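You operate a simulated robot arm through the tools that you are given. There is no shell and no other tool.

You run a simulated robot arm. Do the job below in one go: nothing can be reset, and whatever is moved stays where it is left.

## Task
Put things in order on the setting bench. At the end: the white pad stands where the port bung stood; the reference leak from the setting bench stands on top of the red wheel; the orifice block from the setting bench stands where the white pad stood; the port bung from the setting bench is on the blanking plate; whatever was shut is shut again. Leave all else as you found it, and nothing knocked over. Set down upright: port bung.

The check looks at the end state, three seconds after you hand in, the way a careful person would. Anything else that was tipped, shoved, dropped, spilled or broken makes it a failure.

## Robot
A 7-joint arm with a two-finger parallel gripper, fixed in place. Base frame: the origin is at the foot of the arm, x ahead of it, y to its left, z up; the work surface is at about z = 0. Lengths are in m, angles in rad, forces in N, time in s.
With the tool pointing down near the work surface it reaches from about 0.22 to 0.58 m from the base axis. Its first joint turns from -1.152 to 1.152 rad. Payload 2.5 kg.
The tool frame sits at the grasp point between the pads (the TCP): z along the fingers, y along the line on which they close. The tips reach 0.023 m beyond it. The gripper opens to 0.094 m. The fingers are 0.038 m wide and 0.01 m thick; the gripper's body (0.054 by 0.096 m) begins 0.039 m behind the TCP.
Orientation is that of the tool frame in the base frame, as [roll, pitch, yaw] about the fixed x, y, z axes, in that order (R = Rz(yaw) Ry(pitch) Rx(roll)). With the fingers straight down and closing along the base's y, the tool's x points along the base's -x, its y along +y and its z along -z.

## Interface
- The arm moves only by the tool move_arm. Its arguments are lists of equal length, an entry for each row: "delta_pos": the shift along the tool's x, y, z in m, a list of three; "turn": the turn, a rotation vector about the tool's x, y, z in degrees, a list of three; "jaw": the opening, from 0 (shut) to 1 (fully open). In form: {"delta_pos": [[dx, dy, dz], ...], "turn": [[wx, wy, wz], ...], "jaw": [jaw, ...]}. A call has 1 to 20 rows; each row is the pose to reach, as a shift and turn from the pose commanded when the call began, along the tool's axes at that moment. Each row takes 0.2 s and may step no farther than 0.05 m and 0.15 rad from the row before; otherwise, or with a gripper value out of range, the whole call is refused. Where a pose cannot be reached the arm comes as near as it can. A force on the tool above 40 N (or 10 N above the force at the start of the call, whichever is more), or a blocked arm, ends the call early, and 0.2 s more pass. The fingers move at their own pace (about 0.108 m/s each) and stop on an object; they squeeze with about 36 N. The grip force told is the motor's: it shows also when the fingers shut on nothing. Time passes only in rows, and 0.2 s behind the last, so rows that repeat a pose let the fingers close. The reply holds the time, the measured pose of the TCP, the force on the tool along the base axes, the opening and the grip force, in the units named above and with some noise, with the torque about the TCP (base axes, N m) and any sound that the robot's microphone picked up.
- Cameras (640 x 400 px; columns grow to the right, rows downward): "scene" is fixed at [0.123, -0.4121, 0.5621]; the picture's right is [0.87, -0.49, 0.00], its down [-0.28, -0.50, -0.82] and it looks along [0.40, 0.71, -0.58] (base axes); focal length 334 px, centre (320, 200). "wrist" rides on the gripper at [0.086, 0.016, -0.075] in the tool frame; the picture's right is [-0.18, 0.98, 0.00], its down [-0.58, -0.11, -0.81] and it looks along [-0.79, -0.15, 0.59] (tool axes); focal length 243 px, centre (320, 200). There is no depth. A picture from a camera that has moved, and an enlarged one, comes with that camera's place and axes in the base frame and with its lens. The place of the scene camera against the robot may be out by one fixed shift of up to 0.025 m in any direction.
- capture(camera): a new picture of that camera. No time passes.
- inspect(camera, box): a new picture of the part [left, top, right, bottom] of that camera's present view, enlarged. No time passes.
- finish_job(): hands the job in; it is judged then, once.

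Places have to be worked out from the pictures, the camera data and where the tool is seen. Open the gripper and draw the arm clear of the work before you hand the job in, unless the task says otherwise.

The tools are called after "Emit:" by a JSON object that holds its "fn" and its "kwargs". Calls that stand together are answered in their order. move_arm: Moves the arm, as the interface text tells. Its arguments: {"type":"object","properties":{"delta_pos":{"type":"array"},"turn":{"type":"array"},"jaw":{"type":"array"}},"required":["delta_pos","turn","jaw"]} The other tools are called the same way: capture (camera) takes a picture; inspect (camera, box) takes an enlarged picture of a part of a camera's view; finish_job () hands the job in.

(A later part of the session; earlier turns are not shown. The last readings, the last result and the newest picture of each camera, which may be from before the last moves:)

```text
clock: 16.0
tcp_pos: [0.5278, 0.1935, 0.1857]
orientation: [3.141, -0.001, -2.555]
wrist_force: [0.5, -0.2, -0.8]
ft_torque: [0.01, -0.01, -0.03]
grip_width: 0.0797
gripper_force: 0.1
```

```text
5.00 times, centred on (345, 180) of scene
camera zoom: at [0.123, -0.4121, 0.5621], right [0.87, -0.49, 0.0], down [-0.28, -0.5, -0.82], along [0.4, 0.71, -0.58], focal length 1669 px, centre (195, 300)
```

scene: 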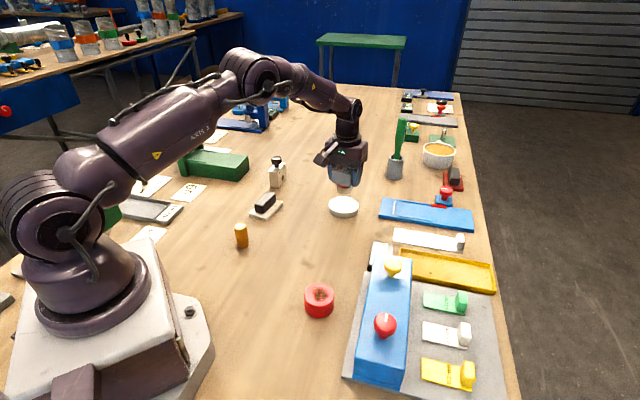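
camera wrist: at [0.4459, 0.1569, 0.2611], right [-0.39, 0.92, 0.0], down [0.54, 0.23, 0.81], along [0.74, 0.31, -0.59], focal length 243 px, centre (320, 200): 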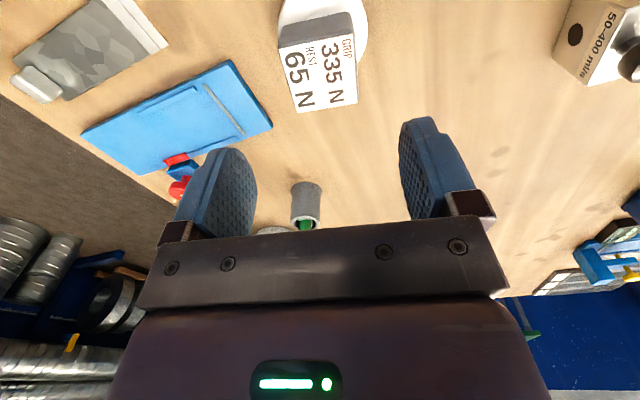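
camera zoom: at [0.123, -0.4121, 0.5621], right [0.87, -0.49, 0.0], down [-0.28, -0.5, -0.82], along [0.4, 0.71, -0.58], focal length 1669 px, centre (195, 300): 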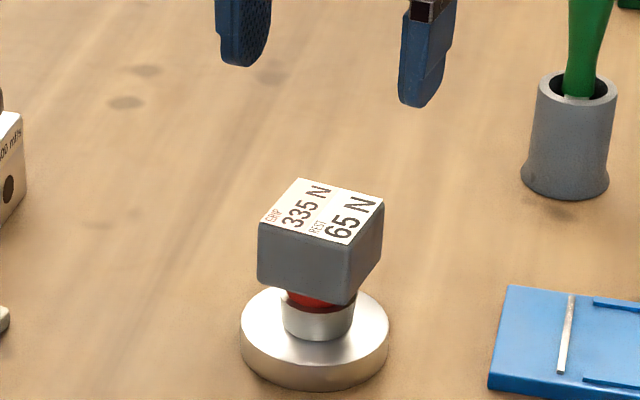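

The port bung stands upright on the blanking plate. Next is the white pad, which I place near (0.342, 0.295) with its long axis at about 34°; I move above it at safe height.

Emit:
{"fn": "move_arm", "kwargs": {"delta_pos": [[0.0164, 0.0314, 0], [0.0328, 0.0628, 0], [0.0492, 0.0941, 0], [0.0656, 0.1255, 0], [0.082, 0.1568, 0], [0.0982, 0.1881, 0]], "turn": [[0, 0, 0], [0, 0, 0], [0, 0, 0], [0, 0, 0], [0, 0, 0], [0, 0, 0]], "jaw": [0.85, 0.85, 0.85, 0.85, 0.85, 0.85]}}

Emit:
{"fn": "capture", "kwargs": {"camera": "wrist"}}

Emit:
{"fn": "inspect", "kwargs": {"camera": "wrist", "box": [260, 0, 400, 110]}}

Emit:
{"fn": "capture", "kwargs": {"camera": "scene"}}

```text
clock: 17.4
tcp_pos: [0.3391, 0.2944, 0.1875]
orientation: [-3.141, -0.001, -2.556]
wrist_force: [-0.3, 0.2, 0.1]
ft_torque: [-0.02, 0.04, 0.02]
grip_width: 0.0801
gripper_force: 0.1
```

```text
taken
camera wrist: at [0.2574, 0.2591, 0.262], right [-0.39, 0.92, 0.0], down [0.54, 0.23, 0.81], along [0.74, 0.31, -0.59], focal length 243 px, centre (320, 200)
```

wrist: 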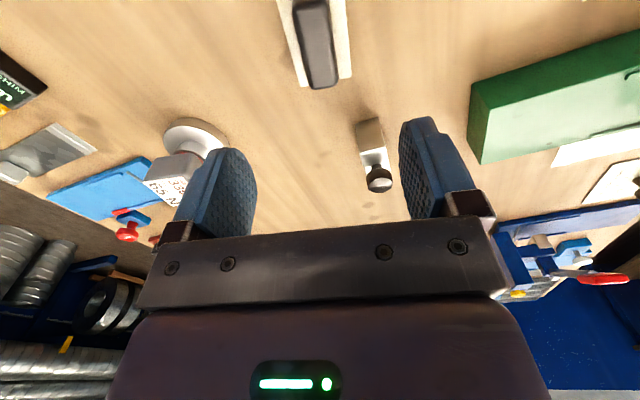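

```text
3.64 times, centred on (330, 55) of wrist
camera zoom: at [0.2574, 0.2591, 0.262], right [-0.39, 0.92, 0.0], down [0.54, 0.23, 0.81], along [0.74, 0.31, -0.59], focal length 882 px, centre (284, 727)
```

zoom: 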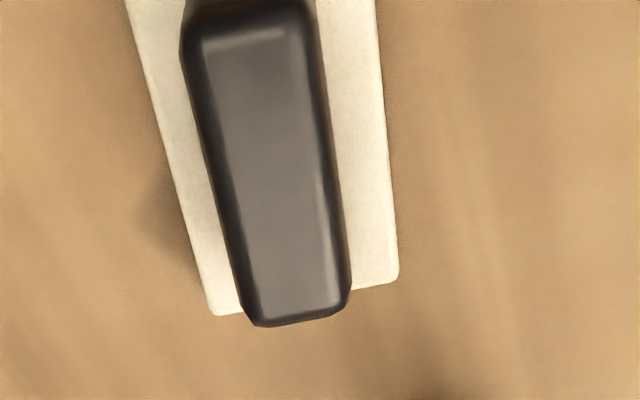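

```text
taken
```

scene: 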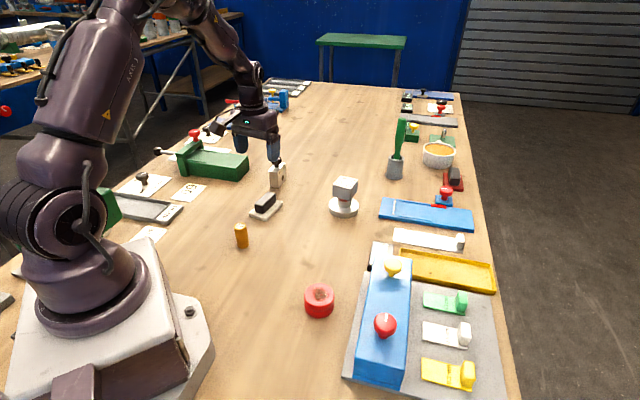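

The pad is centred near (0.3415, 0.293) at 34° with a handle about 28 mm wide, and the hand is already lined up with it. I correct by about 2.5 mm sideways and go down to z ≈ 0.09 for a closer look.

Emit:
{"fn": "move_arm", "kwargs": {"delta_pos": [[-0.0007, -0.0024, 0.03], [-0.0007, -0.0024, 0.06], [-0.0007, -0.0024, 0.085], [-0.0007, -0.0024, 0.0975]], "turn": [[0, 0, 0], [0, 0, 0], [0, 0, 0], [0, 0, 0]], "jaw": [0.85, 0.85, 0.85, 0.85]}}

Emit:
{"fn": "capture", "kwargs": {"camera": "wrist"}}

Emit:
{"fn": "inspect", "kwargs": {"camera": "scene", "box": [220, 150, 320, 225]}}

```text
clock: 18.4
tcp_pos: [0.3427, 0.2924, 0.0884]
orientation: [-3.14, 0.0, -2.557]
wrist_force: [0.4, -0.2, -0.2]
ft_torque: [-0.02, 0.01, 0.03]
grip_width: 0.0799
gripper_force: 0.1
```

```text
taken
camera wrist: at [0.2618, 0.2584, 0.1634], right [-0.39, 0.92, 0.0], down [0.54, 0.23, 0.81], along [0.74, 0.31, -0.59], focal length 243 px, centre (320, 200)
```

wrist: 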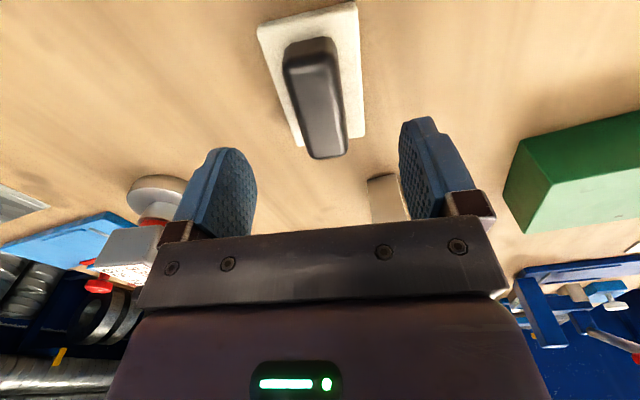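

```text
5.33 times, centred on (270, 188) of scene
camera zoom: at [0.123, -0.4121, 0.5621], right [0.87, -0.49, 0.0], down [-0.28, -0.5, -0.82], along [0.4, 0.71, -0.58], focal length 1780 px, centre (587, 267)
```

zoom: 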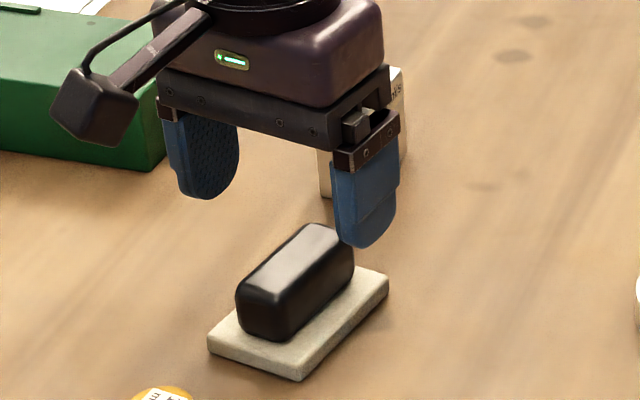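

The pad's four corners give its centre as (0.341, 0.292), laterally within half a millimetre of the hand. I lower to z ≈ 0.037, which keeps the tips just above the pad's plate, and close on the handle.

Emit:
{"fn": "move_arm", "kwargs": {"delta_pos": [[0.001, 0, 0.025], [0.001, 0, 0.043], [0.001, 0, 0.051], [0.001, 0, 0.051], [0.001, 0, 0.051], [0.001, 0, 0.051], [0.001, 0, 0.051], [0.001, 0, 0.051]], "turn": [[0, 0, 0], [0, 0, 0], [0, 0, 0], [0, 0, 0], [0, 0, 0], [0, 0, 0], [0, 0, 0], [0, 0, 0]], "jaw": [0.85, 0.85, 0.85, 0.5, 0.1, 0.1, 0.1, 0.1]}}

Emit:
{"fn": "capture", "kwargs": {"camera": "wrist"}}

Emit:
{"fn": "inspect", "kwargs": {"camera": "scene", "box": [220, 150, 320, 225]}}

```text
clock: 20.2
tcp_pos: [0.342, 0.2934, 0.0376]
orientation: [3.141, 0.001, -2.557]
wrist_force: [0.8, 0.0, -0.3]
ft_torque: [0.05, -0.04, -0.02]
grip_width: 0.0295
gripper_force: 36.1
```

```text
taken
camera wrist: at [0.2606, 0.2583, 0.1125], right [-0.39, 0.92, 0.0], down [0.54, 0.23, 0.81], along [0.74, 0.31, -0.59], focal length 243 px, centre (320, 200)
```

wrist: 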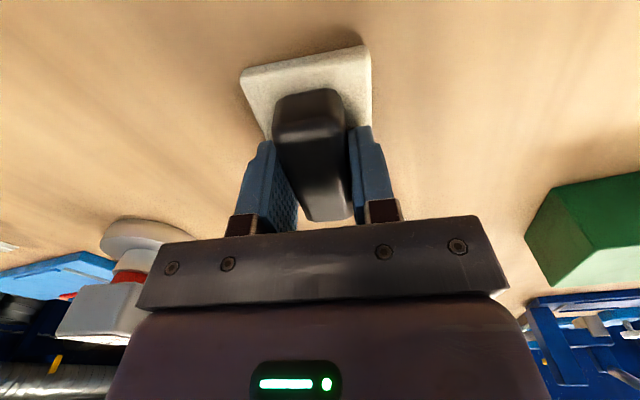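

```text
5.33 times, centred on (270, 188) of scene
camera zoom: at [0.123, -0.4121, 0.5621], right [0.87, -0.49, 0.0], down [-0.28, -0.5, -0.82], along [0.4, 0.71, -0.58], focal length 1780 px, centre (587, 267)
```

zoom: 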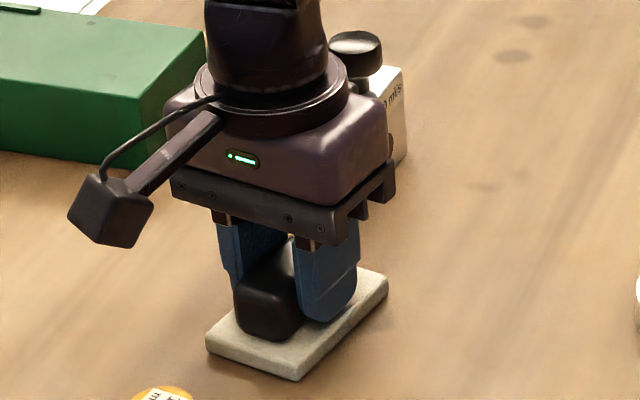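

The handle is gripped at 0.0295 m. I lift slowly and check that it does not slip.

Emit:
{"fn": "move_arm", "kwargs": {"delta_pos": [[0, 0, -0.002], [0, 0, -0.005], [0, 0, -0.009], [0, 0, -0.015], [0, 0, -0.022]], "turn": [[0, 0, 0], [0, 0, 0], [0, 0, 0], [0, 0, 0], [0, 0, 0]], "jaw": [0.1, 0.1, 0.1, 0.1, 0.1]}}

Emit:
{"fn": "capture", "kwargs": {"camera": "wrist"}}

Emit:
{"fn": "inspect", "kwargs": {"camera": "scene", "box": [220, 150, 320, 225]}}

```text
clock: 21.4
tcp_pos: [0.3414, 0.2944, 0.0591]
orientation: [3.141, 0.001, -2.555]
wrist_force: [-0.6, 0.4, -0.8]
ft_torque: [0.01, 0.01, 0.04]
grip_width: 0.0294
gripper_force: 36.0
```

```text
taken
camera wrist: at [0.2609, 0.2584, 0.1344], right [-0.39, 0.92, 0.0], down [0.54, 0.23, 0.81], along [0.74, 0.31, -0.59], focal length 243 px, centre (320, 200)
```

wrist: 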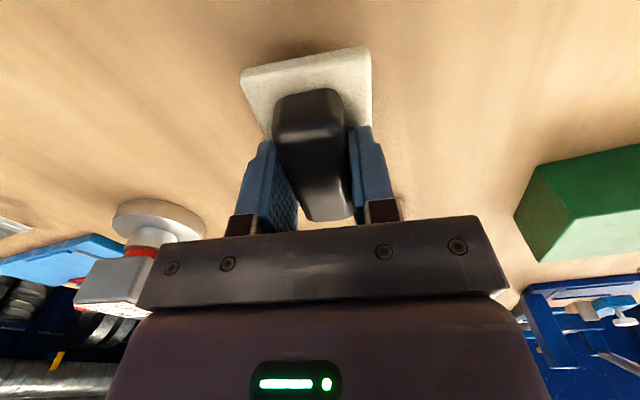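

```text
5.33 times, centred on (270, 188) of scene
camera zoom: at [0.123, -0.4121, 0.5621], right [0.87, -0.49, 0.0], down [-0.28, -0.5, -0.82], along [0.4, 0.71, -0.58], focal length 1780 px, centre (587, 267)
```

zoom: 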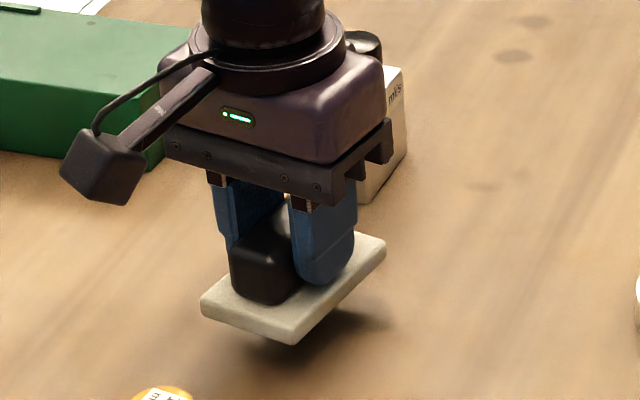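

The pad is held level with no slip. I carry it, raised, to the bung's old place at (0.332, 0.110).

Emit:
{"fn": "move_arm", "kwargs": {"delta_pos": [[0, 0, -0.025], [0.018, -0.0247, -0.04], [0.04, -0.0547, -0.04], [0.062, -0.0848, -0.04], [0.084, -0.1149, -0.04], [0.1, -0.1368, -0.04], [0.1083, -0.1482, -0.04], [0.1083, -0.1482, -0.04]], "turn": [[0, 0, 0], [0, 0, 0], [0, 0, 0], [0, 0, 0], [0, 0, 0], [0, 0, 0], [0, 0, 0], [0, 0, 0]], "jaw": [0.1, 0.1, 0.1, 0.1, 0.1, 0.1, 0.1, 0.1]}}

Emit:
{"fn": "capture", "kwargs": {"camera": "wrist"}}

Emit:
{"fn": "capture", "kwargs": {"camera": "scene"}}

```text
clock: 23.2
tcp_pos: [0.3336, 0.1083, 0.1006]
orientation: [-3.141, 0.001, -2.557]
wrist_force: [-0.9, -0.5, -1.0]
ft_torque: [-0.01, -0.02, 0.0]
grip_width: 0.0291
gripper_force: 36.2
```

```text
taken
camera wrist: at [0.2518, 0.0741, 0.175], right [-0.39, 0.92, 0.0], down [0.54, 0.23, 0.81], along [0.74, 0.31, -0.59], focal length 243 px, centre (320, 200)
```

wrist: 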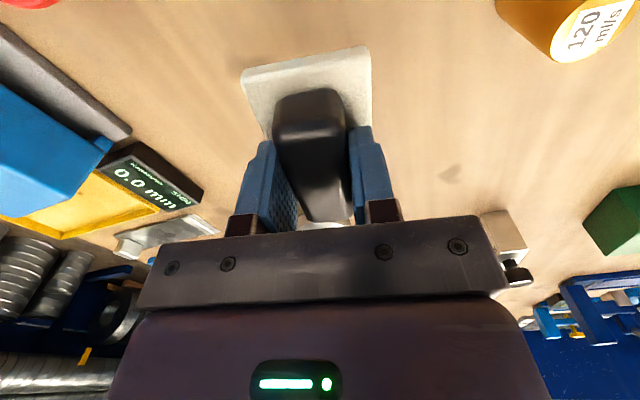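

```text
taken
```

scene: 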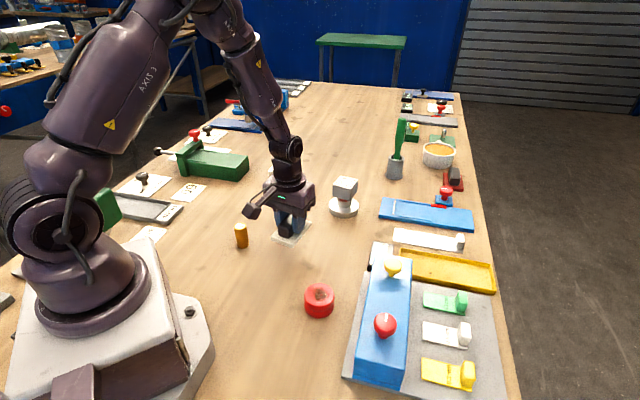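

The pad hangs over the old bung place; I correct by about 2 mm in y and lower it to just above the bench.

Emit:
{"fn": "move_arm", "kwargs": {"delta_pos": [[-0.0013, 0.002, 0.02], [-0.0013, 0.002, 0.04], [-0.0013, 0.002, 0.055], [-0.0013, 0.002, 0.06]], "turn": [[0, 0, 0], [0, 0, 0], [0, 0, 0], [0, 0, 0]], "jaw": [0.1, 0.1, 0.1, 0.1]}}

Emit:
{"fn": "capture", "kwargs": {"camera": "wrist"}}

Emit:
{"fn": "inspect", "kwargs": {"camera": "scene", "box": [230, 190, 350, 280]}}

```text
clock: 24.2
tcp_pos: [0.3336, 0.1124, 0.0398]
orientation: [3.141, -0.001, -2.555]
wrist_force: [0.1, -0.1, -1.2]
ft_torque: [-0.01, 0.01, 0.02]
grip_width: 0.0293
gripper_force: 35.8
```

```text
taken
camera wrist: at [0.2521, 0.077, 0.1151], right [-0.39, 0.92, 0.0], down [0.54, 0.23, 0.81], along [0.74, 0.31, -0.59], focal length 243 px, centre (320, 200)
```

wrist: 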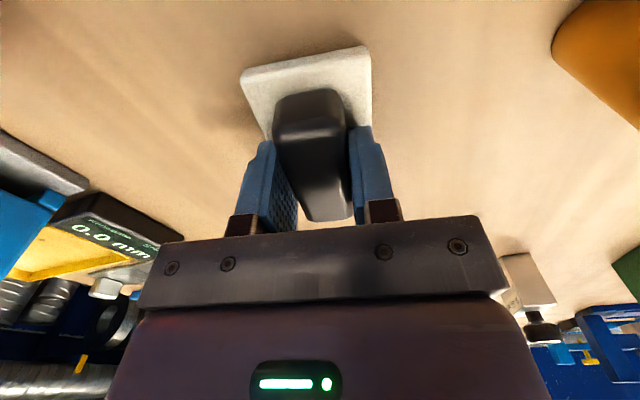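

```text
4.44 times, centred on (290, 235) of scene
camera zoom: at [0.123, -0.4121, 0.5621], right [0.87, -0.49, 0.0], down [-0.28, -0.5, -0.82], along [0.4, 0.71, -0.58], focal length 1484 px, centre (453, 44)
```

zoom: 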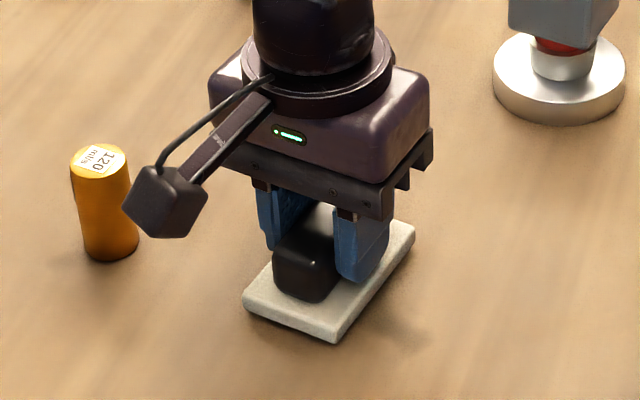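

It hovers about 2 mm above the bench at the right spot. I lower to contact in small steps.

Emit:
{"fn": "move_arm", "kwargs": {"delta_pos": [[0, -0.0005, 0.001], [0, -0.0005, 0.002], [0, -0.0005, 0.003]], "turn": [[0, 0, 0], [0, 0, 0], [0, 0, 0]], "jaw": [0.1, 0.1, 0.1]}}

```text
clock: 25.0
tcp_pos: [0.3338, 0.1123, 0.0369]
orientation: [-3.141, 0.001, -2.557]
wrist_force: [-7.7, -4.2, 18.1]
ft_torque: [0.14, -0.09, 0.07]
grip_width: 0.029
gripper_force: 36.0
```

The pad is down (18 N contact). I ease off, open and rise.

Emit:
{"fn": "move_arm", "kwargs": {"delta_pos": [[0, 0, -0.001], [0, 0, -0.001], [0, 0, -0.001], [0, 0, -0.001], [0, 0, -0.015], [0, 0, -0.045], [0, 0, -0.085], [0, 0, -0.125], [0, 0, -0.15]], "turn": [[0, 0, 0], [0, 0, 0], [0, 0, 0], [0, 0, 0], [0, 0, 0], [0, 0, 0], [0, 0, 0], [0, 0, 0], [0, 0, 0]], "jaw": [0.3, 0.5, 0.7, 0.85, 0.85, 0.85, 0.85, 0.85, 0.85]}}

Emit:
{"fn": "capture", "kwargs": {"camera": "wrist"}}

Emit:
{"fn": "capture", "kwargs": {"camera": "scene"}}

Emit:
{"fn": "inspect", "kwargs": {"camera": "wrist", "box": [260, 0, 400, 110]}}

```text
clock: 27.0
tcp_pos: [0.3318, 0.1133, 0.1879]
orientation: [-3.141, -0.001, -2.557]
wrist_force: [0.4, -0.8, 0.6]
ft_torque: [-0.02, 0.02, 0.0]
grip_width: 0.0799
gripper_force: 0.1
```

```text
taken
camera wrist: at [0.2514, 0.0777, 0.2626], right [-0.39, 0.92, 0.0], down [0.55, 0.23, 0.81], along [0.74, 0.31, -0.59], focal length 243 px, centre (320, 200)
```

wrist: 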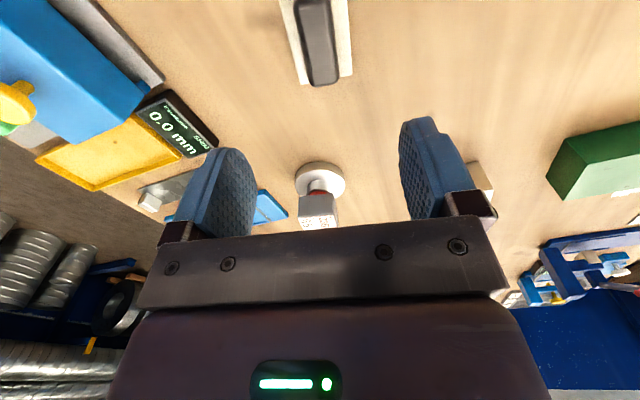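

```text
taken
```

scene: 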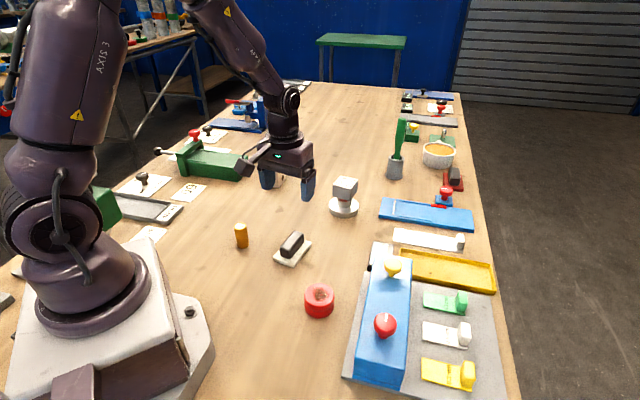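

```text
3.64 times, centred on (330, 55) of wrist
camera zoom: at [0.2514, 0.0777, 0.2626], right [-0.39, 0.92, 0.0], down [0.55, 0.23, 0.81], along [0.74, 0.31, -0.59], focal length 882 px, centre (284, 727)
```

zoom: 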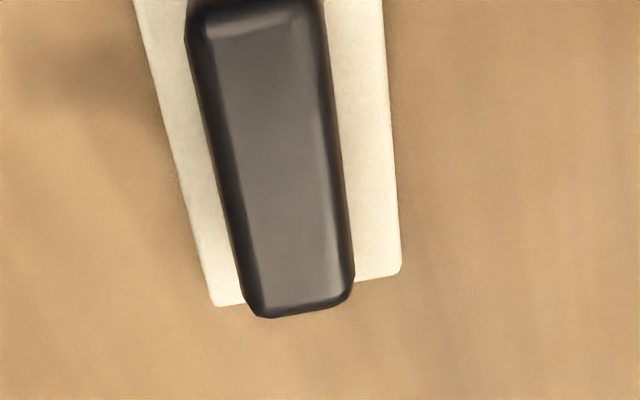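

The white pad now stands on the bung's old place. Next I go to look at the orifice block, estimated near (0.425, 0.406) with its knob top around 0.085 m, to settle its size and the best grip.

Emit:
{"fn": "move_arm", "kwargs": {"delta_pos": [[-0.0195, 0.0285, 0.001], [-0.039, 0.057, 0.003], [-0.0585, 0.0855, 0.004], [-0.078, 0.114, 0.005], [-0.0974, 0.1424, 0.007], [-0.1169, 0.1709, 0.008]], "turn": [[0, 0, -2], [0, 0, -4], [0, 0, -6], [0, 0, -8], [0, 0, -10], [0, 0, -11.5]], "jaw": [0.85, 0.85, 0.85, 0.85, 1, 1]}}

Emit:
{"fn": "capture", "kwargs": {"camera": "wrist"}}

Emit:
{"fn": "inspect", "kwargs": {"camera": "wrist", "box": [270, 50, 410, 160]}}

Emit:
{"fn": "inspect", "kwargs": {"camera": "wrist", "box": [400, 0, 640, 180]}}

```text
clock: 28.4
tcp_pos: [0.3355, 0.3195, 0.1787]
orientation: [-3.141, 0.0, -2.354]
wrist_force: [0.0, -0.9, 0.7]
ft_torque: [-0.02, -0.04, 0.01]
grip_width: 0.0941
gripper_force: 0.1
```

```text
taken
camera wrist: at [0.2627, 0.2685, 0.2544], right [-0.57, 0.82, 0.0], down [0.49, 0.34, 0.81], along [0.66, 0.46, -0.59], focal length 243 px, centre (320, 200)
```

wrist: 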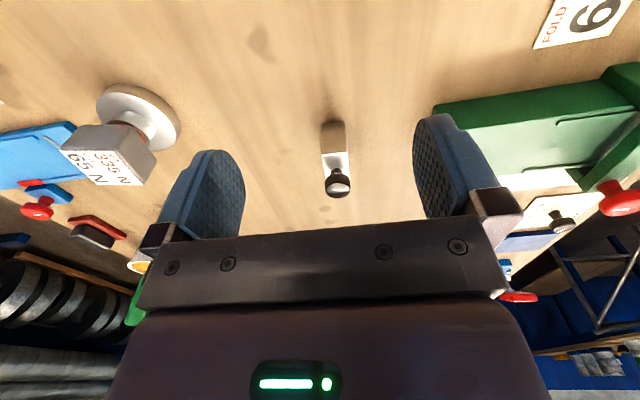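

```text
3.64 times, centred on (340, 105) of wrist
camera zoom: at [0.2627, 0.2685, 0.2544], right [-0.57, 0.82, 0.0], down [0.49, 0.34, 0.81], along [0.66, 0.46, -0.59], focal length 882 px, centre (247, 546)
```

zoom: 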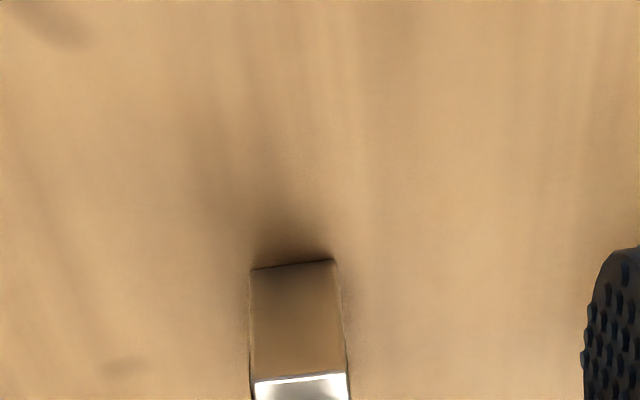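

```text
2.22 times, centred on (520, 90) of wrist
camera zoom: at [0.2627, 0.2685, 0.2544], right [-0.57, 0.82, 0.0], down [0.49, 0.34, 0.81], along [0.66, 0.46, -0.59], focal length 539 px, centre (-124, 444)
```

zoom: 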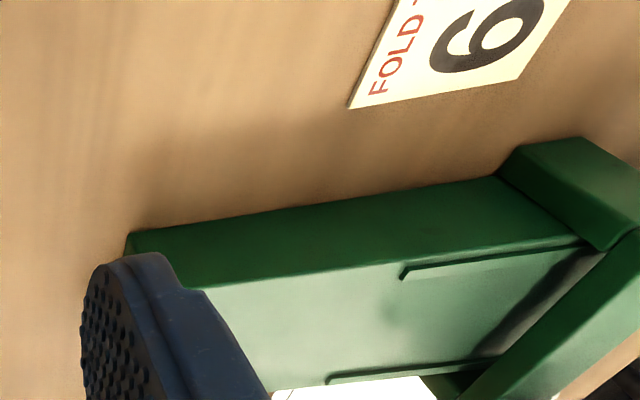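

Emit:
{"fn": "inspect", "kwargs": {"camera": "wrist", "box": [300, 110, 380, 210]}}

Emit:
{"fn": "inspect", "kwargs": {"camera": "scene", "box": [240, 140, 300, 200]}}

Emit:
{"fn": "capture", "kwargs": {"camera": "scene"}}

```text
4.00 times, centred on (340, 160) of wrist
camera zoom: at [0.2627, 0.2685, 0.2544], right [-0.57, 0.82, 0.0], down [0.49, 0.34, 0.81], along [0.66, 0.46, -0.59], focal length 970 px, centre (240, 360)
```

zoom: 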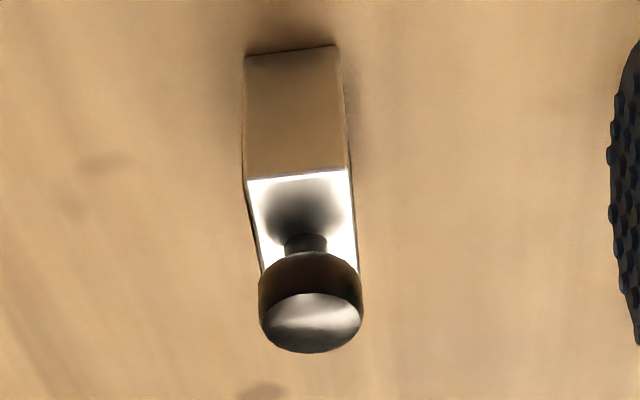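

```text
6.67 times, centred on (270, 170) of scene
camera zoom: at [0.123, -0.4121, 0.5621], right [0.87, -0.49, 0.0], down [-0.28, -0.5, -0.82], along [0.4, 0.71, -0.58], focal length 2225 px, centre (653, 400)
```

zoom: 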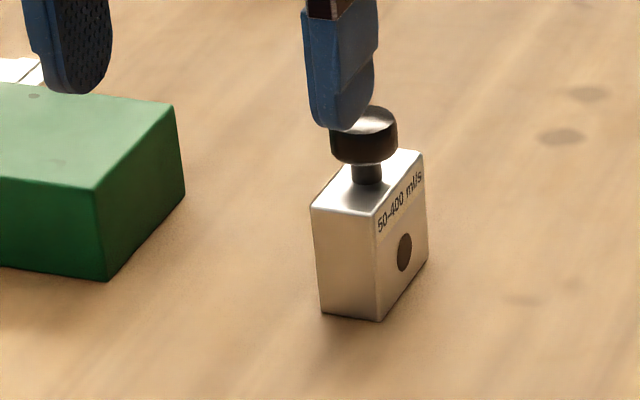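

```text
taken
```

scene: 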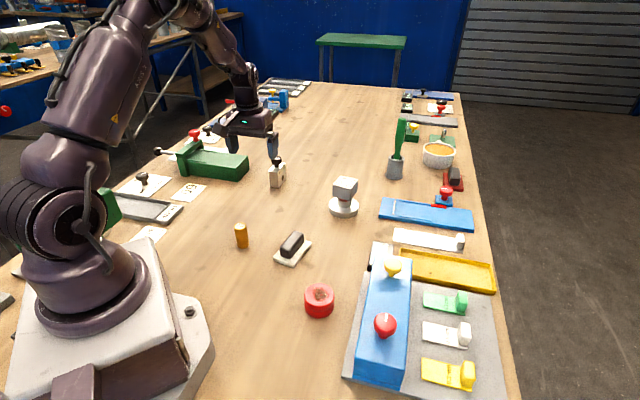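

The block measures about 0.028 × 0.055 m, 0.055 m tall, centred near (0.425, 0.405), and its knob (0.029 m wide) would foul the fingers across the narrow side. I grip along the long side instead, closing along about 43.5°, so I turn the hand while moving above it.

Emit:
{"fn": "move_arm", "kwargs": {"delta_pos": [[-0.0103, -0.0003, 0], [-0.0207, -0.0006, 0], [-0.031, -0.0009, 0], [-0.0414, -0.0011, 0], [-0.0517, -0.0014, 0], [-0.062, -0.0017, 0], [-0.0724, -0.002, 0], [-0.0827, -0.0023, 0], [-0.0931, -0.0026, 0], [-0.1034, -0.0028, 0], [-0.1138, -0.0031, 0], [-0.1241, -0.0034, 0]], "turn": [[0, 0, -7.4], [0, 0, -14.8], [0, 0, -22.2], [0, 0, -29.6], [0, 0, -37], [0, 0, -44.3], [0, 0, -51.7], [0, 0, -59], [0, 0, -66.4], [0, 0, -73.7], [0, 0, -81.1], [0, 0, -88.4]], "jaw": [1, 1, 1, 1, 1, 1, 1, 1, 1, 1, 1, 1]}}

Emit:
{"fn": "capture", "kwargs": {"camera": "wrist"}}

Emit:
{"fn": "capture", "kwargs": {"camera": "scene"}}

```text
clock: 31.0
tcp_pos: [0.4277, 0.4047, 0.18]
orientation: [-3.141, 0.0, -0.81]
wrist_force: [0.4, 0.4, -0.6]
ft_torque: [-0.02, 0.0, -0.03]
grip_width: 0.094
gripper_force: 0.1
```

```text
taken
camera wrist: at [0.4751, 0.3296, 0.2542], right [-0.84, -0.54, 0.0], down [-0.32, 0.5, 0.81], along [-0.44, 0.68, -0.59], focal length 243 px, centre (320, 200)
```

wrist: 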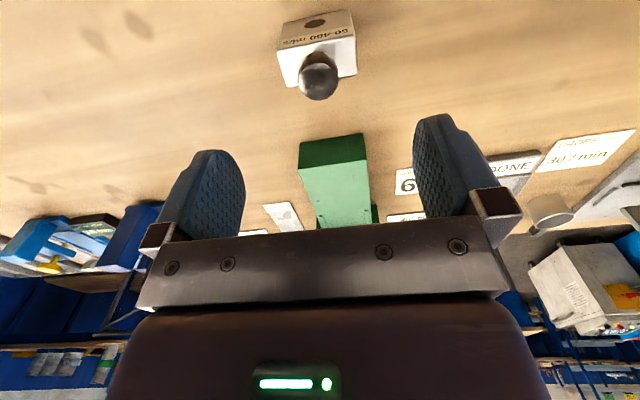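

```text
taken
```

scene: 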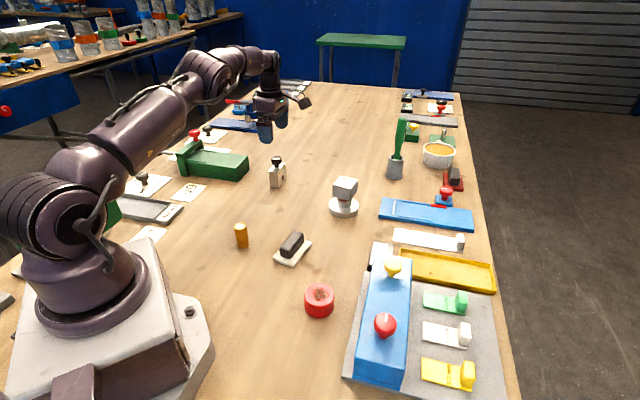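

Emit:
{"fn": "inspect", "kwargs": {"camera": "wrist", "box": [260, 0, 380, 110]}}

```text
3.64 times, centred on (320, 55) of wrist
camera zoom: at [0.4751, 0.3296, 0.2542], right [-0.84, -0.54, 0.0], down [-0.32, 0.5, 0.81], along [-0.44, 0.68, -0.59], focal length 882 px, centre (320, 727)
```

zoom: 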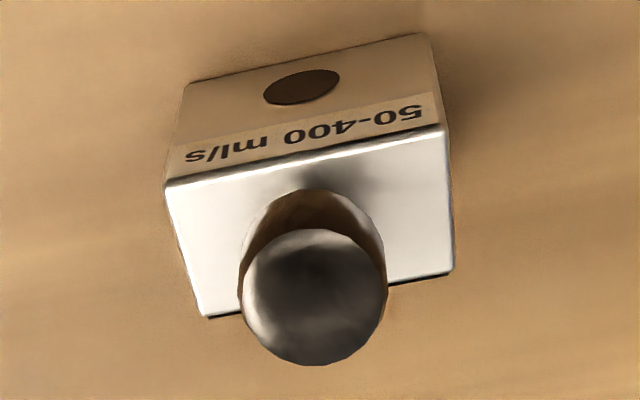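

The block's centre is within 1.5 mm of the hand and its long axis matches the closing line. I lower part of the way with the jaws fully open.

Emit:
{"fn": "move_arm", "kwargs": {"delta_pos": [[-0.0014, -0.0005, 0.03], [-0.0014, -0.0005, 0.06], [-0.0014, -0.0005, 0.08]], "turn": [[0, 0, 0], [0, 0, 0], [0, 0, 0]], "jaw": [1, 1, 1]}}

Emit:
{"fn": "capture", "kwargs": {"camera": "wrist"}}

Emit:
{"fn": "inspect", "kwargs": {"camera": "scene", "box": [220, 110, 340, 200]}}

```text
clock: 31.8
tcp_pos: [0.4268, 0.4067, 0.0984]
orientation: [-3.141, 0.0, -0.813]
wrist_force: [0.5, 0.1, -0.2]
ft_torque: [0.0, 0.0, 0.0]
grip_width: 0.0937
gripper_force: 0.1
```

```text
taken
camera wrist: at [0.4741, 0.3322, 0.1734], right [-0.84, -0.54, 0.0], down [-0.32, 0.5, 0.81], along [-0.44, 0.68, -0.59], focal length 243 px, centre (320, 200)
```

wrist: 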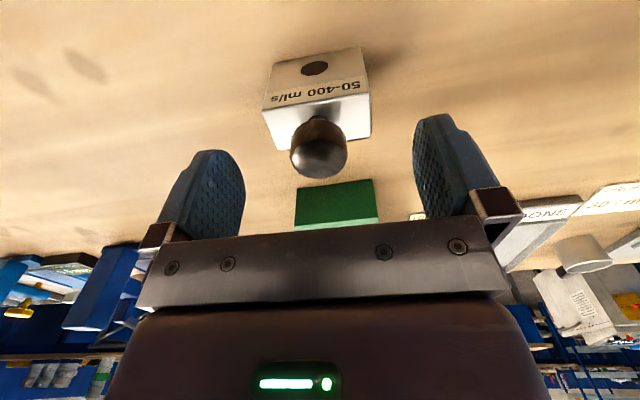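

```text
4.44 times, centred on (280, 155) of scene
camera zoom: at [0.123, -0.4121, 0.5621], right [0.87, -0.49, 0.0], down [-0.28, -0.5, -0.82], along [0.4, 0.71, -0.58], focal length 1484 px, centre (498, 400)
```

zoom: 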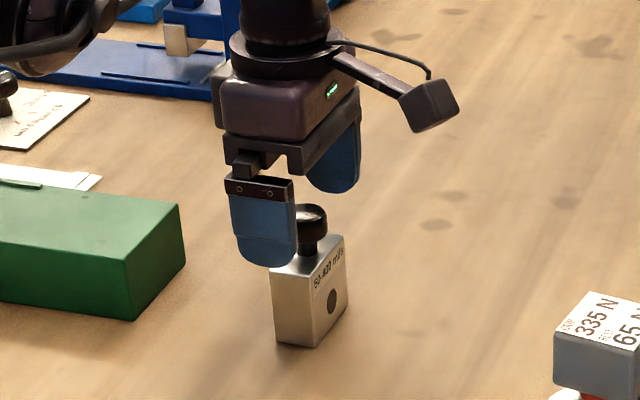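

Alignment is good and the knob sits well inside the jaws. I lower to z ≈ 0.054, keeping the palm clear of the knob top, and close on the block's long ends.

Emit:
{"fn": "move_arm", "kwargs": {"delta_pos": [[0.001, 0.0005, 0.02], [0.001, 0.0005, 0.036], [0.001, 0.0005, 0.0445], [0.001, 0.0005, 0.0445]], "turn": [[0, 0, 0], [0, 0, 0], [0, 0, 0], [0, 0, 0]], "jaw": [1, 1, 1, 1]}}

Emit:
{"fn": "capture", "kwargs": {"camera": "wrist"}}

Emit:
{"fn": "inspect", "kwargs": {"camera": "scene", "box": [220, 110, 340, 200]}}

```text
clock: 32.8
tcp_pos: [0.4265, 0.4054, 0.0529]
orientation: [-3.141, 0.001, -0.814]
wrist_force: [-0.1, -0.7, 0.0]
ft_torque: [-0.02, -0.01, 0.0]
grip_width: 0.0941
gripper_force: 0.0
```

```text
taken
camera wrist: at [0.4736, 0.3296, 0.1282], right [-0.84, -0.54, 0.0], down [-0.32, 0.5, 0.81], along [-0.44, 0.68, -0.59], focal length 243 px, centre (320, 200)
```

wrist: 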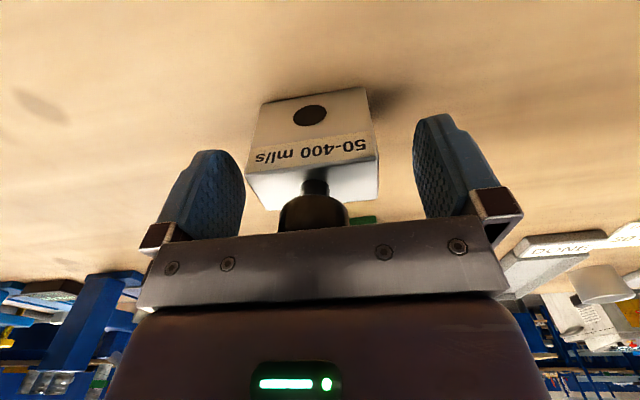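

```text
4.44 times, centred on (280, 155) of scene
camera zoom: at [0.123, -0.4121, 0.5621], right [0.87, -0.49, 0.0], down [-0.28, -0.5, -0.82], along [0.4, 0.71, -0.58], focal length 1484 px, centre (498, 400)
```

zoom: 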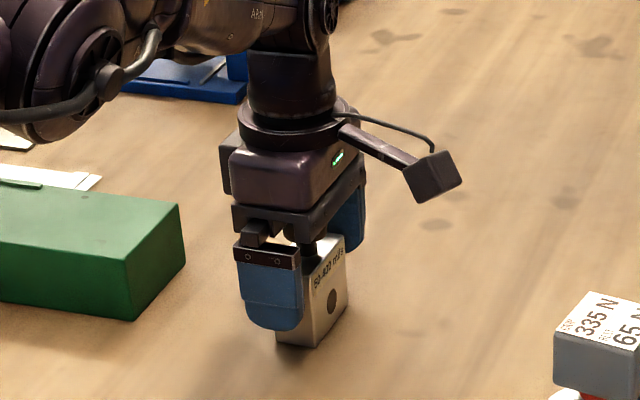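

No contact and the block sits between the pads. I close the jaws.

Emit:
{"fn": "move_arm", "kwargs": {"delta_pos": [[0, 0, 0], [0, 0, 0], [0, 0, 0], [0, 0, 0], [0, 0, 0]], "turn": [[0, 0, 0], [0, 0, 0], [0, 0, 0], [0, 0, 0], [0, 0, 0]], "jaw": [0.75, 0.6, 0.4, 0.4, 0.4]}}

Emit:
{"fn": "capture", "kwargs": {"camera": "wrist"}}

Emit:
{"fn": "inspect", "kwargs": {"camera": "scene", "box": [220, 110, 340, 200]}}

```text
clock: 34.0
tcp_pos: [0.4267, 0.4041, 0.0532]
orientation: [-3.141, 0.0, -0.815]
wrist_force: [-0.4, 0.0, 0.8]
ft_torque: [-0.01, -0.05, 0.02]
grip_width: 0.0597
gripper_force: 36.1
```

```text
taken
camera wrist: at [0.4736, 0.3296, 0.1284], right [-0.84, -0.54, 0.0], down [-0.32, 0.5, 0.81], along [-0.44, 0.68, -0.59], focal length 243 px, centre (320, 200)
```

wrist: 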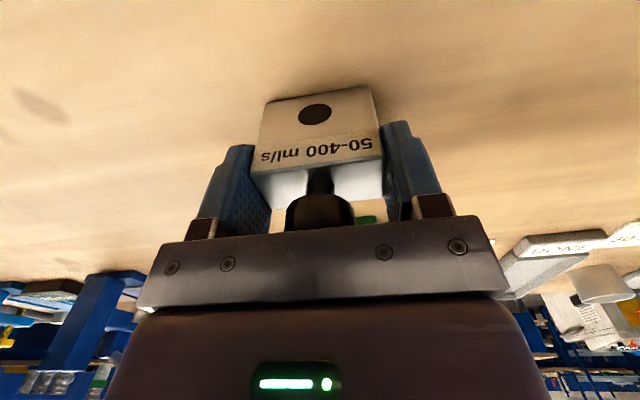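

```text
4.44 times, centred on (280, 155) of scene
camera zoom: at [0.123, -0.4121, 0.5621], right [0.87, -0.49, 0.0], down [-0.28, -0.5, -0.82], along [0.4, 0.71, -0.58], focal length 1484 px, centre (498, 400)
```

zoom: 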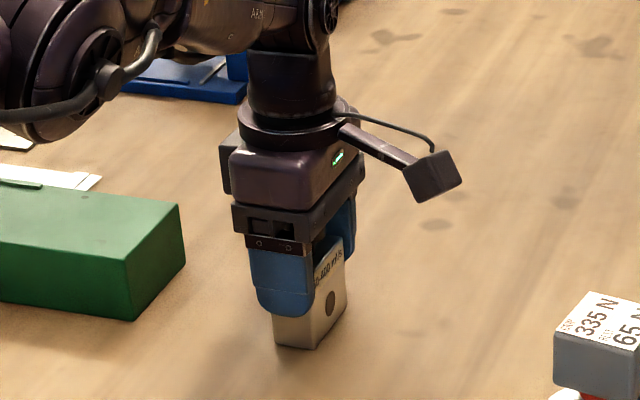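

Gripped at 0.0597 m. I lift slowly and check for slipping.

Emit:
{"fn": "move_arm", "kwargs": {"delta_pos": [[0, 0, -0.002], [0, 0, -0.004], [0, 0, -0.008], [0, 0, -0.014], [0, 0, -0.022]], "turn": [[0, 0, 0], [0, 0, 0], [0, 0, 0], [0, 0, 0], [0, 0, 0]], "jaw": [0.4, 0.4, 0.4, 0.4, 0.4]}}

Emit:
{"fn": "capture", "kwargs": {"camera": "wrist"}}

Emit:
{"fn": "inspect", "kwargs": {"camera": "scene", "box": [220, 110, 340, 200]}}

```text
clock: 35.2
tcp_pos: [0.4262, 0.4051, 0.075]
orientation: [-3.141, 0.0, -0.813]
wrist_force: [0.5, -0.1, -2.8]
ft_torque: [-0.02, -0.02, -0.03]
grip_width: 0.0598
gripper_force: 35.8
```

```text
taken
camera wrist: at [0.4731, 0.3299, 0.1504], right [-0.84, -0.54, 0.0], down [-0.32, 0.5, 0.81], along [-0.44, 0.68, -0.59], focal length 243 px, centre (320, 200)
```

wrist: 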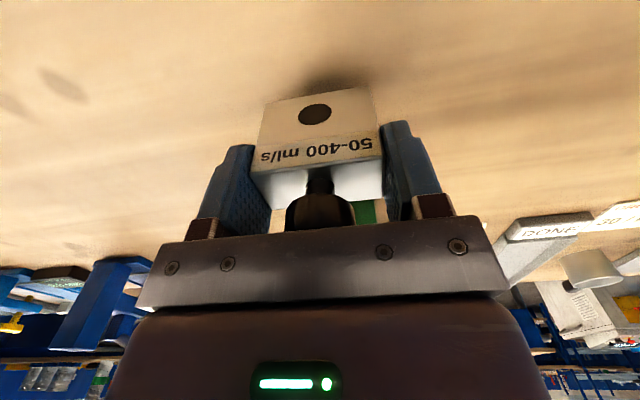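

```text
4.44 times, centred on (280, 155) of scene
camera zoom: at [0.123, -0.4121, 0.5621], right [0.87, -0.49, 0.0], down [-0.28, -0.5, -0.82], along [0.4, 0.71, -0.58], focal length 1484 px, centre (498, 400)
```

zoom: 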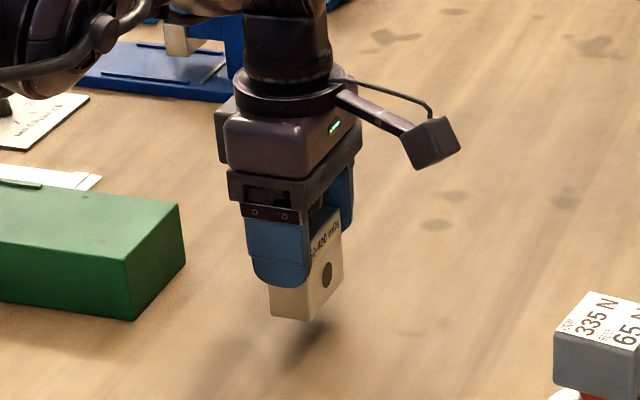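

The block is held without slip. I carry it raised to the white pad's old place at (0.341, 0.2925).

Emit:
{"fn": "move_arm", "kwargs": {"delta_pos": [[0, 0, -0.015], [0.004, 0.024, -0.025], [0.008, 0.048, -0.025], [0.0125, 0.075, -0.025], [0.017, 0.102, -0.025], [0.021, 0.126, -0.025], [0.0228, 0.1385, -0.025], [0.0228, 0.1385, -0.025]], "turn": [[0, 0, 0], [0, 0, 0], [0, 0, 0], [0, 0, 0], [0, 0, 0], [0, 0, 0], [0, 0, 0], [0, 0, 0]], "jaw": [0.4, 0.4, 0.4, 0.4, 0.4, 0.4, 0.4, 0.4]}}

Emit:
{"fn": "capture", "kwargs": {"camera": "wrist"}}

Emit:
{"fn": "capture", "kwargs": {"camera": "scene"}}

```text
clock: 37.0
tcp_pos: [0.3412, 0.2921, 0.1002]
orientation: [-3.141, 0.001, -0.813]
wrist_force: [0.2, 0.5, -2.9]
ft_torque: [-0.01, -0.03, 0.04]
grip_width: 0.0598
gripper_force: 36.5
```

```text
taken
camera wrist: at [0.389, 0.2171, 0.1759], right [-0.84, -0.54, 0.0], down [-0.32, 0.5, 0.81], along [-0.44, 0.68, -0.59], focal length 243 px, centre (320, 200)
```

wrist: 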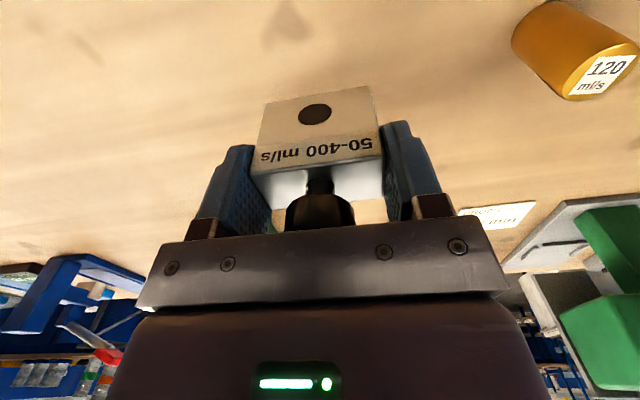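

```text
taken
```

scene: 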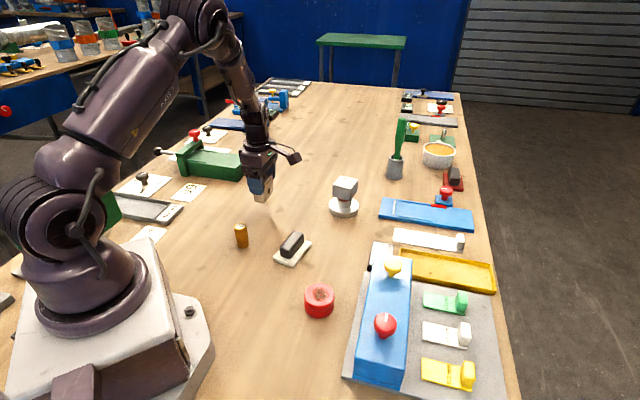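

It is over the target; I lower it to about 3 mm above the bench, then ease down to contact.

Emit:
{"fn": "move_arm", "kwargs": {"delta_pos": [[-0.0005, -0.0005, 0.015], [-0.0005, -0.0005, 0.03], [-0.0005, -0.0005, 0.04], [-0.0005, -0.0005, 0.044], [-0.0005, -0.0005, 0.0455], [-0.0005, -0.0005, 0.047], [-0.0005, -0.0005, 0.048]], "turn": [[0, 0, 0], [0, 0, 0], [0, 0, 0], [0, 0, 0], [0, 0, 0], [0, 0, 0], [0, 0, 0]], "jaw": [0.4, 0.4, 0.4, 0.4, 0.4, 0.4, 0.4]}}

Emit:
{"fn": "inspect", "kwargs": {"camera": "scene", "box": [210, 150, 330, 240]}}

```text
clock: 38.6
tcp_pos: [0.3425, 0.2946, 0.0544]
orientation: [3.141, 0.001, -0.814]
wrist_force: [-1.3, -1.5, 3.5]
ft_torque: [-0.03, 0.11, 0.05]
grip_width: 0.0598
gripper_force: 35.8
```

```text
4.44 times, centred on (270, 195) of scene
camera zoom: at [0.123, -0.4121, 0.562], right [0.87, -0.49, 0.0], down [-0.28, -0.5, -0.82], along [0.4, 0.71, -0.58], focal length 1484 px, centre (542, 222)
```

zoom: 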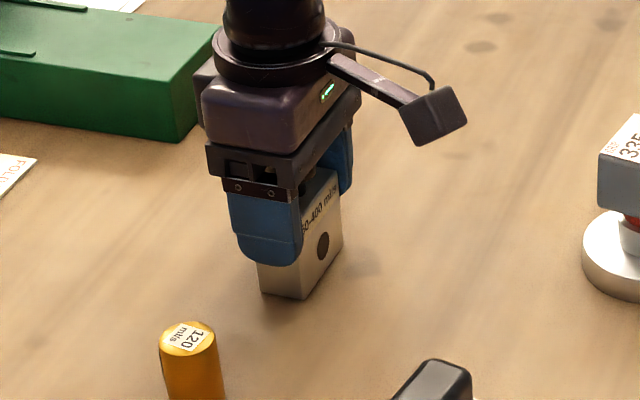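

Contact has begun (net about 6 N). I open fully and rise straight up.

Emit:
{"fn": "move_arm", "kwargs": {"delta_pos": [[0, 0, 0], [0, 0, 0], [0, 0, 0], [0, 0, 0], [0, 0, -0.015], [0, 0, -0.045], [0, 0, -0.085], [0, 0, -0.12]], "turn": [[0, 0, 0], [0, 0, 0], [0, 0, 0], [0, 0, 0], [0, 0, 0], [0, 0, 0], [0, 0, 0], [0, 0, 0]], "jaw": [0.7, 0.85, 1, 1, 1, 1, 1, 1]}}

Emit:
{"fn": "capture", "kwargs": {"camera": "wrist"}}

Emit:
{"fn": "capture", "kwargs": {"camera": "scene"}}

Emit:
{"fn": "inspect", "kwargs": {"camera": "wrist", "box": [260, 0, 380, 110]}}

```text
clock: 40.4
tcp_pos: [0.3412, 0.2949, 0.1733]
orientation: [3.141, 0.0, -0.814]
wrist_force: [-0.5, 0.0, 0.0]
ft_torque: [0.02, -0.03, -0.01]
grip_width: 0.0941
gripper_force: 0.1
```

```text
taken
camera wrist: at [0.3898, 0.2212, 0.2474], right [-0.84, -0.54, 0.0], down [-0.32, 0.5, 0.81], along [-0.44, 0.68, -0.59], focal length 243 px, centre (320, 200)
```

wrist: 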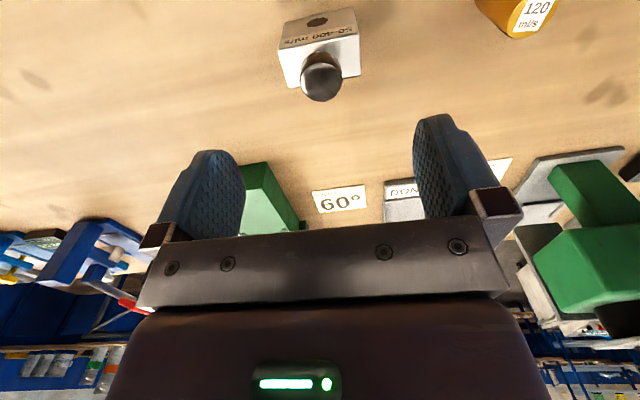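

```text
taken
```

scene: 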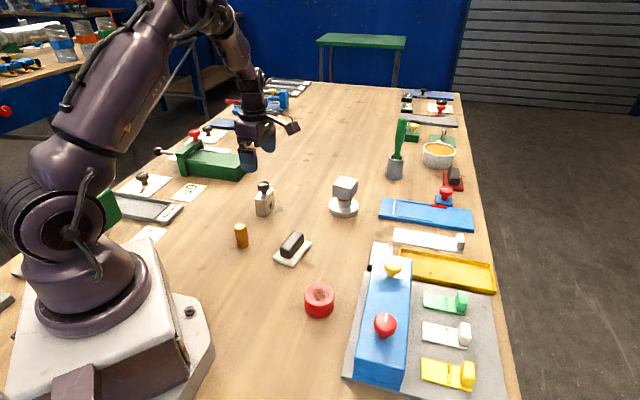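

```text
3.64 times, centred on (320, 55) of wrist
camera zoom: at [0.3898, 0.2212, 0.2474], right [-0.84, -0.54, 0.0], down [-0.32, 0.5, 0.81], along [-0.44, 0.68, -0.59], focal length 882 px, centre (320, 727)
```

zoom: 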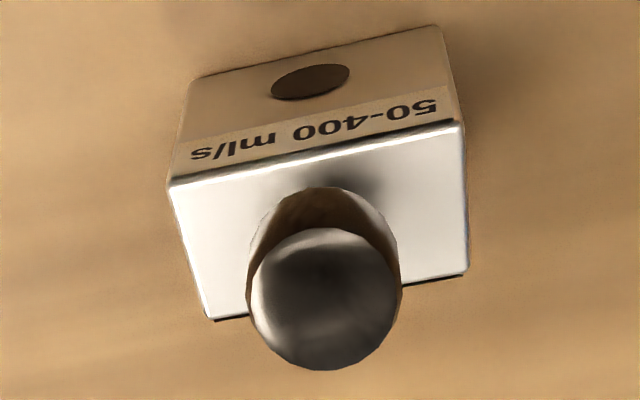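

The orifice block stands at (0.3415, 0.293), right on the pad's old place. Now I turn the hand back and move above the brass reference leak near (0.238, 0.196).

Emit:
{"fn": "move_arm", "kwargs": {"delta_pos": [[0, 0.0109, -0.001], [0, 0.0219, -0.002], [0, 0.0328, -0.003], [0, 0.0438, -0.004], [0, 0.0547, -0.005], [0, 0.0656, -0.006], [0, 0.0766, -0.007], [0, 0.0875, -0.008], [0, 0.0985, -0.009], [0, 0.1094, -0.01], [0, 0.1203, -0.011], [0, 0.1313, -0.012], [0.0004, 0.1422, -0.012]], "turn": [[0, 0, 7.95], [0, 0, 15.9], [0, 0, 23.85], [0, 0, 31.8], [0, 0, 39.75], [0, 0, 47.7], [0, 0, 55.65], [0, 0, 63.6], [0, 0, 71.55], [0, 0, 79.5], [0, 0, 87.45], [0, 0, 95.4], [0, 0, 103.35]], "jaw": [1, 1, 1, 1, 1, 1, 1, 1, 1, 1, 1, 1, 1]}}

Emit:
{"fn": "capture", "kwargs": {"camera": "wrist"}}

Emit:
{"fn": "capture", "kwargs": {"camera": "scene"}}

Emit:
{"fn": "inspect", "kwargs": {"camera": "wrist", "box": [260, 0, 380, 110]}}

```text
clock: 43.2
tcp_pos: [0.239, 0.1953, 0.1847]
orientation: [-3.141, 0.001, -2.619]
wrist_force: [-0.3, 1.4, 1.0]
ft_torque: [0.0, 0.01, -0.01]
grip_width: 0.094
gripper_force: 0.1
```

```text
taken
camera wrist: at [0.1558, 0.1654, 0.2594], right [-0.33, 0.94, 0.0], down [0.56, 0.2, 0.81], along [0.76, 0.27, -0.59], focal length 243 px, centre (320, 200)
```

wrist: 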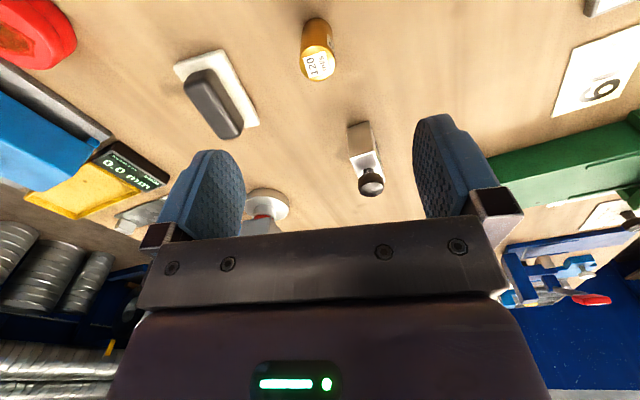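

```text
taken
```

scene: 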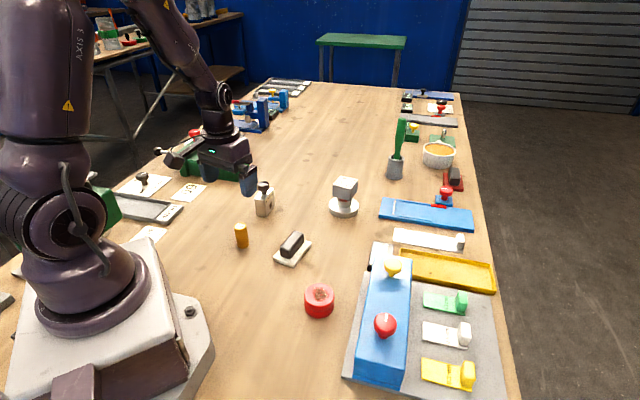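

```text
3.64 times, centred on (320, 55) of wrist
camera zoom: at [0.1558, 0.1654, 0.2594], right [-0.33, 0.94, 0.0], down [0.56, 0.2, 0.81], along [0.76, 0.27, -0.59], focal length 882 px, centre (320, 727)
```

zoom: 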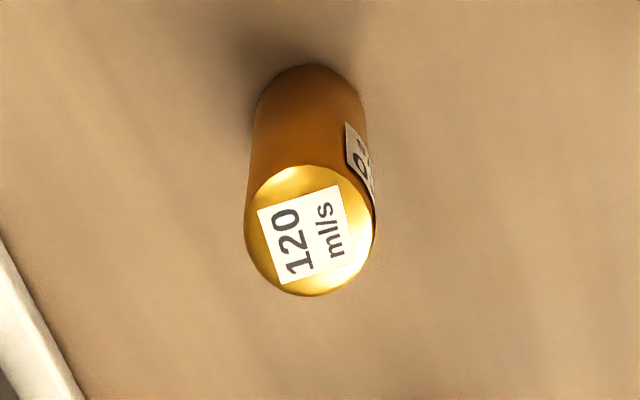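

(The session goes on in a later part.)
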